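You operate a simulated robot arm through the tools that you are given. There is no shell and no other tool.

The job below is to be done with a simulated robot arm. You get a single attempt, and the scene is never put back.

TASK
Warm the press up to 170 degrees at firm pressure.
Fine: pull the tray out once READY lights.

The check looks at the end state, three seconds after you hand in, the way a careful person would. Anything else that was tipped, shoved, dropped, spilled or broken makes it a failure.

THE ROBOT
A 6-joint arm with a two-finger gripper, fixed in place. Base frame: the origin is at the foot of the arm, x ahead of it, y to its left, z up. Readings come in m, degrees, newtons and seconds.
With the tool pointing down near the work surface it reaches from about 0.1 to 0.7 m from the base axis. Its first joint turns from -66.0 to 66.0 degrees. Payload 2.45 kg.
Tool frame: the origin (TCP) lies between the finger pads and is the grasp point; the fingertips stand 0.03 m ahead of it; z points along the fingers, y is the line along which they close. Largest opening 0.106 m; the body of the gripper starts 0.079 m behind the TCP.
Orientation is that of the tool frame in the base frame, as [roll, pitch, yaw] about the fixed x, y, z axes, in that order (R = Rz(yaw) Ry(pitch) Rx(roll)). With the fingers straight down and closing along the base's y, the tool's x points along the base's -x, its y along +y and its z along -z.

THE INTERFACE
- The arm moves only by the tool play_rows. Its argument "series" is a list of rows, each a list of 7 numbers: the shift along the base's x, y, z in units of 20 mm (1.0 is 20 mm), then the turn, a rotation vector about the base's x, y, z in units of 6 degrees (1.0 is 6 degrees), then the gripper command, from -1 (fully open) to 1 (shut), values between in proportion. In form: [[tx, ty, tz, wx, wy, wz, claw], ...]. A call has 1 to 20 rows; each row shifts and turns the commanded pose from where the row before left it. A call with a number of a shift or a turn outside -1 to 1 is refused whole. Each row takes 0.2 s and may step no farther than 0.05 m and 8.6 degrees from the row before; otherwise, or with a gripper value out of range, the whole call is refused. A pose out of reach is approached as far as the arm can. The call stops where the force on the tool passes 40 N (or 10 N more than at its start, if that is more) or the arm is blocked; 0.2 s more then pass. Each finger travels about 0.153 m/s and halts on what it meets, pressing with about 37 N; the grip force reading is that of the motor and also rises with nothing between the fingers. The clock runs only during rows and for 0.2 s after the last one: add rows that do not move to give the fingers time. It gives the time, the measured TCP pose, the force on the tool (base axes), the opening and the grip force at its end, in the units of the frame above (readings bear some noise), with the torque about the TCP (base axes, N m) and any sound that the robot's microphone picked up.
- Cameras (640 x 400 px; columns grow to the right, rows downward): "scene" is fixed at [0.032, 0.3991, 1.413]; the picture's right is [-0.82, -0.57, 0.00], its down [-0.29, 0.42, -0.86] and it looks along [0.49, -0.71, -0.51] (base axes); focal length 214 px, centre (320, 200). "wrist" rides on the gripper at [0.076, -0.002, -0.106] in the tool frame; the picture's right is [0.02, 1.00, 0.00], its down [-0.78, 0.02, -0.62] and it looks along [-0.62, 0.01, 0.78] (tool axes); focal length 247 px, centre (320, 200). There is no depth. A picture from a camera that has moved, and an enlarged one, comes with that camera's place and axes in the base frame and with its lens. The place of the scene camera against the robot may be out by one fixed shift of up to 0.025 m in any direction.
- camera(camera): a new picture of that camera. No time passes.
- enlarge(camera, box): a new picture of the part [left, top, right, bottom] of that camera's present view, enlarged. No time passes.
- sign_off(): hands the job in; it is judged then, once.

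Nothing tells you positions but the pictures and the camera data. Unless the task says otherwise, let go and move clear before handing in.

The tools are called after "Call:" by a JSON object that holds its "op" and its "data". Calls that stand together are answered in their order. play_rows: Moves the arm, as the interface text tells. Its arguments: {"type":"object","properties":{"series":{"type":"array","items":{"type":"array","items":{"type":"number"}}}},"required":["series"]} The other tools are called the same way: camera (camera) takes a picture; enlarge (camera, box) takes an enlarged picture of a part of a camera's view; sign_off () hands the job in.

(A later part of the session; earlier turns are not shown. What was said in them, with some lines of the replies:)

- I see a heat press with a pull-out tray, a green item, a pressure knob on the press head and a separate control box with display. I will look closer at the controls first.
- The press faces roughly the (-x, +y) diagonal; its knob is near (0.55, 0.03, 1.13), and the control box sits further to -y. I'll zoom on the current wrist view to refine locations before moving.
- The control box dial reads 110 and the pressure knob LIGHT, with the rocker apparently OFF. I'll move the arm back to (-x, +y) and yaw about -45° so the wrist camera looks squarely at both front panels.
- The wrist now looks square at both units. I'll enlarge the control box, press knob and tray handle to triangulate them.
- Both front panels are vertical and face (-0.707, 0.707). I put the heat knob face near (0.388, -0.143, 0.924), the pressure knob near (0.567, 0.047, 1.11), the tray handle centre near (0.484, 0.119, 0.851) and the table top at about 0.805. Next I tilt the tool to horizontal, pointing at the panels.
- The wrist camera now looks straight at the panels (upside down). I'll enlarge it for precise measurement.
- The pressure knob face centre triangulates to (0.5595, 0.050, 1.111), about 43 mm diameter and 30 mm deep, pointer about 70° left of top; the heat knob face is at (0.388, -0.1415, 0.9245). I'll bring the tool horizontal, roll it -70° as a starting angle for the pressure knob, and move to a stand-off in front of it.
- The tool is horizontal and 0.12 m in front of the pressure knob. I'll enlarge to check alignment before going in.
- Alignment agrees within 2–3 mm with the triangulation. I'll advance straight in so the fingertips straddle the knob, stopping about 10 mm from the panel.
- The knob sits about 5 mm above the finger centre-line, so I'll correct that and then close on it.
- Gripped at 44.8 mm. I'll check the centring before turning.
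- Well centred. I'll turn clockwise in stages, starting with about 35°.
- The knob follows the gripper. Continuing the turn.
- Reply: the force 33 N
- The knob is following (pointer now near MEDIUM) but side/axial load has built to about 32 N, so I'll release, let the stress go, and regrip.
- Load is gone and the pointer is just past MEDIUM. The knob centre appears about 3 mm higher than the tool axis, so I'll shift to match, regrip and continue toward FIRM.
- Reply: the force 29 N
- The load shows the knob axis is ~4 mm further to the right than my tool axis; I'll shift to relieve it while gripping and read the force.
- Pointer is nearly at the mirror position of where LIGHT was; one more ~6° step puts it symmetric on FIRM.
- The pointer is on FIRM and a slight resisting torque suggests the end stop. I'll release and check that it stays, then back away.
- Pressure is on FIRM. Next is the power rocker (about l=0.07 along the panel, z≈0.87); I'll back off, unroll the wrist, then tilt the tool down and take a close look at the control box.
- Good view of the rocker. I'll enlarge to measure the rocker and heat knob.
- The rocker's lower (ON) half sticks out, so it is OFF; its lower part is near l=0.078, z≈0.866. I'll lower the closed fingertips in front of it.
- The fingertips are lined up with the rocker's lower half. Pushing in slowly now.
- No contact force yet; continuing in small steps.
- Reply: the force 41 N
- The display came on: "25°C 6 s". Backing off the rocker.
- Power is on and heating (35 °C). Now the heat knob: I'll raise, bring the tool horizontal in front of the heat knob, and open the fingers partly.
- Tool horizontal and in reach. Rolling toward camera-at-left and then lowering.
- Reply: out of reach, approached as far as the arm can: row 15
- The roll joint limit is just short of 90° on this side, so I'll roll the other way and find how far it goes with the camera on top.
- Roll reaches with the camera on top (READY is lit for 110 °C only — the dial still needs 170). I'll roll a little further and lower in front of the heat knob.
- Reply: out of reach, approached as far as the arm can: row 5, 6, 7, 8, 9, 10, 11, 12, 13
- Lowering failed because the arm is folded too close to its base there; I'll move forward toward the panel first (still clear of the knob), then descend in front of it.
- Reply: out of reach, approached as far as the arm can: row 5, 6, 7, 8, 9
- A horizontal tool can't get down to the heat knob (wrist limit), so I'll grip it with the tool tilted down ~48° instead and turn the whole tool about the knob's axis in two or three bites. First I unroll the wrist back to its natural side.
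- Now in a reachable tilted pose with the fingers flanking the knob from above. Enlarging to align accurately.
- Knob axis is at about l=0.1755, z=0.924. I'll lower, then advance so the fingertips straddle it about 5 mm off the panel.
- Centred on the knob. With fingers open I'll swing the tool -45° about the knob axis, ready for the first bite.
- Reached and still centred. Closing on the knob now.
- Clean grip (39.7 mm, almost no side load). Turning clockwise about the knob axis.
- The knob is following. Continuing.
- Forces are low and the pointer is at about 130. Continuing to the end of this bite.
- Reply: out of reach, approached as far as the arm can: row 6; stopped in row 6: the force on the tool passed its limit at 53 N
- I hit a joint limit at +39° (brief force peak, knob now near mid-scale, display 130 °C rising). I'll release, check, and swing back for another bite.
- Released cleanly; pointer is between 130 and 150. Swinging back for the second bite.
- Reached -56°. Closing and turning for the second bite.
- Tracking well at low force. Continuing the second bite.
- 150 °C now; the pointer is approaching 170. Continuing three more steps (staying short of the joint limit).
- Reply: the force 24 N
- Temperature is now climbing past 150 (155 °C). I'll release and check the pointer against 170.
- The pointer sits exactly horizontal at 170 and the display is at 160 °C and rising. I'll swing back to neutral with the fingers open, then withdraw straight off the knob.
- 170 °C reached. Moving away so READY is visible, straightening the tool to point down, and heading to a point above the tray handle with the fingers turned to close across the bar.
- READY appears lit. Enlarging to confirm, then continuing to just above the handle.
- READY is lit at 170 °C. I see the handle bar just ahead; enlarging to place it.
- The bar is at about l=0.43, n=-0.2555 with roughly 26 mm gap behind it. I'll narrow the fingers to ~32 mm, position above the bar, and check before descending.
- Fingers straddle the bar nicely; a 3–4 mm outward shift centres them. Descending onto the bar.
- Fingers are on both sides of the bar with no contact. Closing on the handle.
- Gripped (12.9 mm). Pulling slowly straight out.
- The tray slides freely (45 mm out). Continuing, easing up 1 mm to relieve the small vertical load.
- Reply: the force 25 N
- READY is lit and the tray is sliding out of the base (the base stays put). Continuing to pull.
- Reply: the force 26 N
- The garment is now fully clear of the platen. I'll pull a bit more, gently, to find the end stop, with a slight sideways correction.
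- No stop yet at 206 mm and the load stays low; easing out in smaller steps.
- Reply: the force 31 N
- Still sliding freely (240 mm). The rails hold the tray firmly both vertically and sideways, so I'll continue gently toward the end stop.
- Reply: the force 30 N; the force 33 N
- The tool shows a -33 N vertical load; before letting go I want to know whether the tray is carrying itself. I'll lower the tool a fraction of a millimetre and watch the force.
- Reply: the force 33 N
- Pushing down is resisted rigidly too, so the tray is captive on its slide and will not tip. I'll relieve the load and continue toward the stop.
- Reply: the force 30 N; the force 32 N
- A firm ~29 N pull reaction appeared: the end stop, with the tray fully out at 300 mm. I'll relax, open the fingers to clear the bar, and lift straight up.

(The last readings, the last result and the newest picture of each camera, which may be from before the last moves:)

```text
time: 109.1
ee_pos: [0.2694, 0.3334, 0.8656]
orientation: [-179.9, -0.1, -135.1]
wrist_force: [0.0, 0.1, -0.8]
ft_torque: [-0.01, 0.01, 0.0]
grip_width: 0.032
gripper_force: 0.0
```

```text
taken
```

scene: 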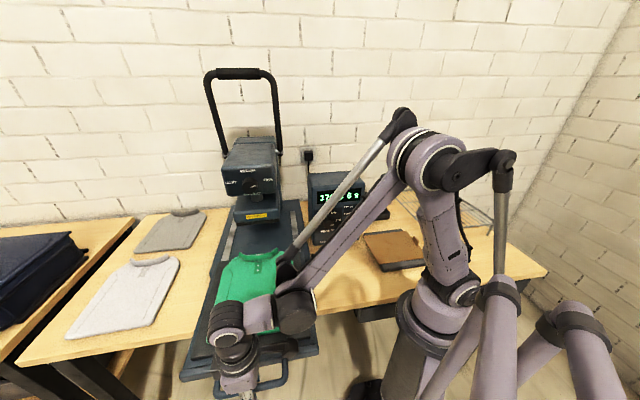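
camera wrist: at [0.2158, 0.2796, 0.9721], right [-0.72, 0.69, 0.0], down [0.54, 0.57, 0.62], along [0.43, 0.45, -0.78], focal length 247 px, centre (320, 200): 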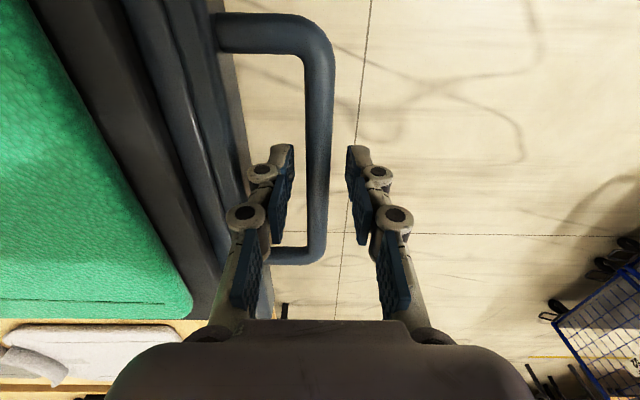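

The tray stays put, level and with the handle free. Lifting straight up.

Call:
{"op": "play_rows", "data": {"series": [[0, 0, 0.5, 0, 0, 0, 0.4], [0, 0, 0.8, 0, 0, 0, 0.4], [0, 0, 1, 0, 0, 0, 0.4], [0, 0, 1, 0, 0, 0, 0.4], [0, 0, 1, 0, 0, 0, 0.4], [0, 0, 1, 0, 0, 0, 0.4], [0, 0, 1, 0, 0, 0, 0.4], [0, 0, 1, 0, 0, 0, 0.4], [0, 0, 1, 0, 0, 0, 0.4]]}}

Call:
{"op": "camera", "data": {"camera": "wrist"}}

Call:
{"op": "camera", "data": {"camera": "scene"}}

```text
time: 111.1
ee_pos: [0.2695, 0.3352, 1.0331]
orientation: [-179.8, 0.0, -135.2]
wrist_force: [-0.2, 0.8, -1.1]
ft_torque: [-0.02, 0.01, -0.03]
grip_width: 0.0316
gripper_force: 0.0
```

```text
taken
camera wrist: at [0.2169, 0.281, 1.1395], right [-0.72, 0.69, 0.0], down [0.54, 0.57, 0.62], along [0.43, 0.45, -0.78], focal length 247 px, centre (320, 200)
```

wrist: 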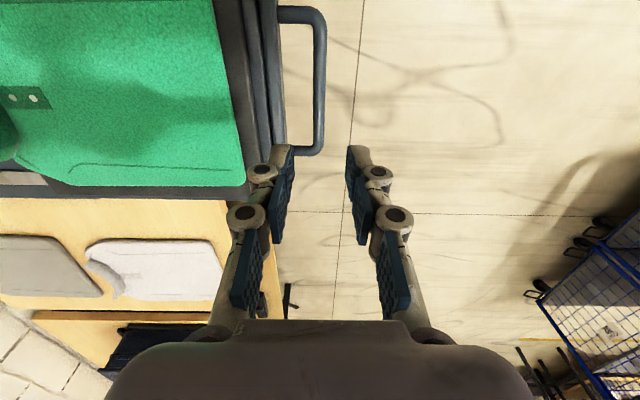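

```text
taken
```

scene: 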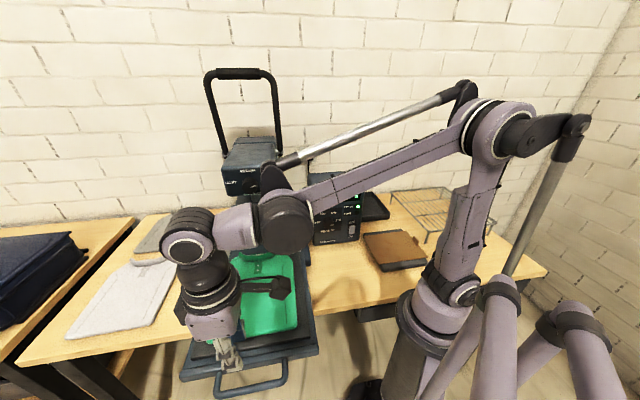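

Clear of the handle. Raising further so I can inspect the final state.

Call:
{"op": "play_rows", "data": {"series": [[0, 0, 1, 0, 0, 0, 0], [0, 0, 1, 0, 0, 0, 0], [0, 0, 1, 0, 0, 0, 0], [0, 0, 1, 0, 0, 0, 0], [0, 0, 1, 0, 0, 0, 0], [0, 0, 1, 0, 0, 0, 0], [0, -0.6, 1, 0, 0, 0, 0], [0, -0.8, 1, 0, 0, 0, 0], [0, -0.8, 1, 0, 0, 0, 0], [0, -0.8, 1, 0, 0, 0, 0], [0, -0.8, 1, 0, 0, 0, 0], [0, -0.8, 0.5, 0, 0, 0, 0]]}}

Call:
{"op": "camera", "data": {"camera": "scene"}}

Call:
{"op": "enlarge", "data": {"camera": "scene", "box": [300, 160, 380, 250]}}

Call:
{"op": "enlarge", "data": {"camera": "scene", "box": [170, 130, 330, 390]}}

```text
time: 113.7
ee_pos: [0.269, 0.2404, 1.263]
orientation: [-179.8, 0.0, -135.2]
wrist_force: [0.7, -0.1, -0.7]
ft_torque: [0.01, 0.0, -0.01]
grip_width: 0.0531
gripper_force: 0.0
```

```text
taken
```

scene: 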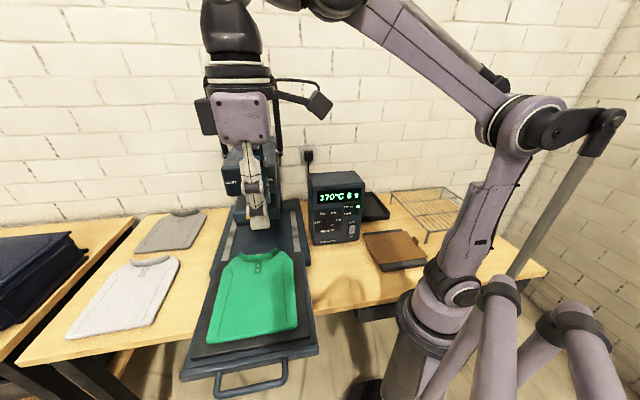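

```text
4.44 times, centred on (340, 205) of scene
camera zoom: at [0.032, 0.3991, 1.413], right [-0.82, -0.57, 0.0], down [-0.29, 0.42, -0.86], along [0.49, -0.71, -0.51], focal length 953 px, centre (231, 178)
```

zoom: 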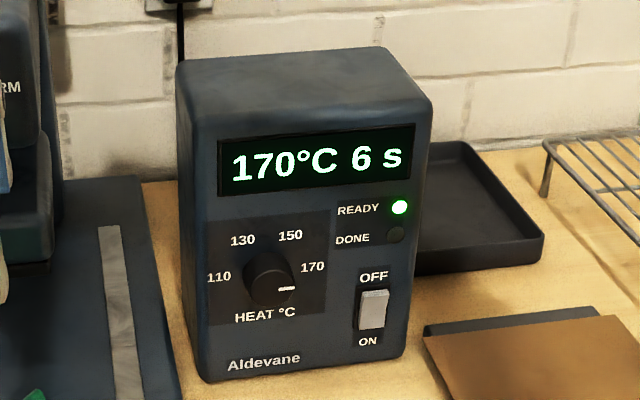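

```text
1.54 times, centred on (250, 260) of scene
camera zoom: at [0.032, 0.3991, 1.413], right [-0.82, -0.57, 0.0], down [-0.29, 0.42, -0.86], along [0.49, -0.71, -0.51], focal length 330 px, centre (428, 108)
```

zoom: 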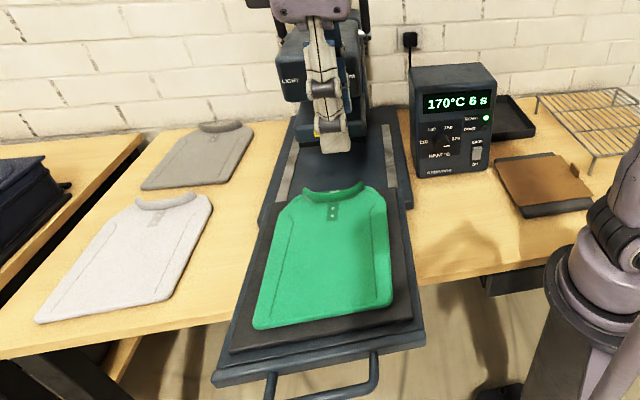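

Everything looks right: 170 °C, READY lit, tray fully out with the garment flat on it. I'll shift the arm aside to re-check the pressure knob before handing in.

Call:
{"op": "play_rows", "data": {"series": [[-0.5, -0.8, 0.3, 0, 0, 0, 0], [-0.5, -0.8, 0.3, 0, 0, 0, 0], [-0.3, -0.8, 0.3, 0, 0, 0, 0], [0, -0.8, 0, 0, 0, 0, 0], [0, -0.8, 0, 0, 0, 0, 0], [0, -0.8, 0, 0, 0, 0, 0], [0, -0.8, 0, 0, 0, 0, 0]]}}

Call:
{"op": "enlarge", "data": {"camera": "scene", "box": [200, 120, 320, 230]}}

Call:
{"op": "camera", "data": {"camera": "scene"}}

```text
time: 115.3
ee_pos: [0.2423, 0.1278, 1.2793]
orientation: [-179.9, 0.0, -135.1]
wrist_force: [0.5, 0.0, 0.4]
ft_torque: [0.0, -0.02, 0.0]
grip_width: 0.0531
gripper_force: 0.0
```

```text
3.64 times, centred on (260, 175) of scene
camera zoom: at [0.032, 0.3991, 1.413], right [-0.82, -0.57, 0.0], down [-0.29, 0.42, -0.86], along [0.49, -0.71, -0.51], focal length 780 px, centre (538, 291)
```

zoom: 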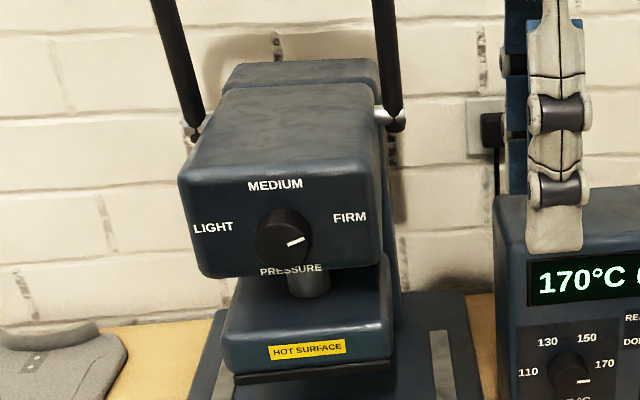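

```text
taken
```

scene: 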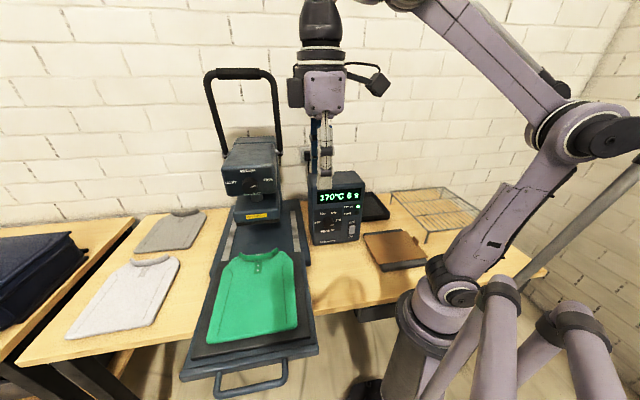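

The pressure knob points to FIRM and the display holds 170 °C. READY is lit, the tray is fully out with its garment undisturbed, and the arm is clear. Handing in now.

Call:
{"op": "sign_off", "data": {}}

```text
The job is handed in.
```

The press is heated to 170 °C at firm pressure, READY is lit, and the tray is pulled out to its end stop. I handed the job in, but I haven't been told how it was judged.

- **Pressure:** the knob is on FIRM. I turned it from LIGHT until it met resistance.
- **Heat:** the power switch is on, the heat knob points at 170, and the display reads 170 °C.
- **Tray:** I pulled it only after READY lit, about 300 mm to the stop. The green garment on it stayed flat and is fully clear of the platen.
- **Surroundings:** I saw nothing else shifted, tipped or dropped in the last pictures, and the arm is clear of everything.

While I was turning the heat knob, the arm reached a joint limit and the force on the tool briefly peaked at 53 N. I let go and gripped the knob again to finish the turn. The control box did not appear to move.
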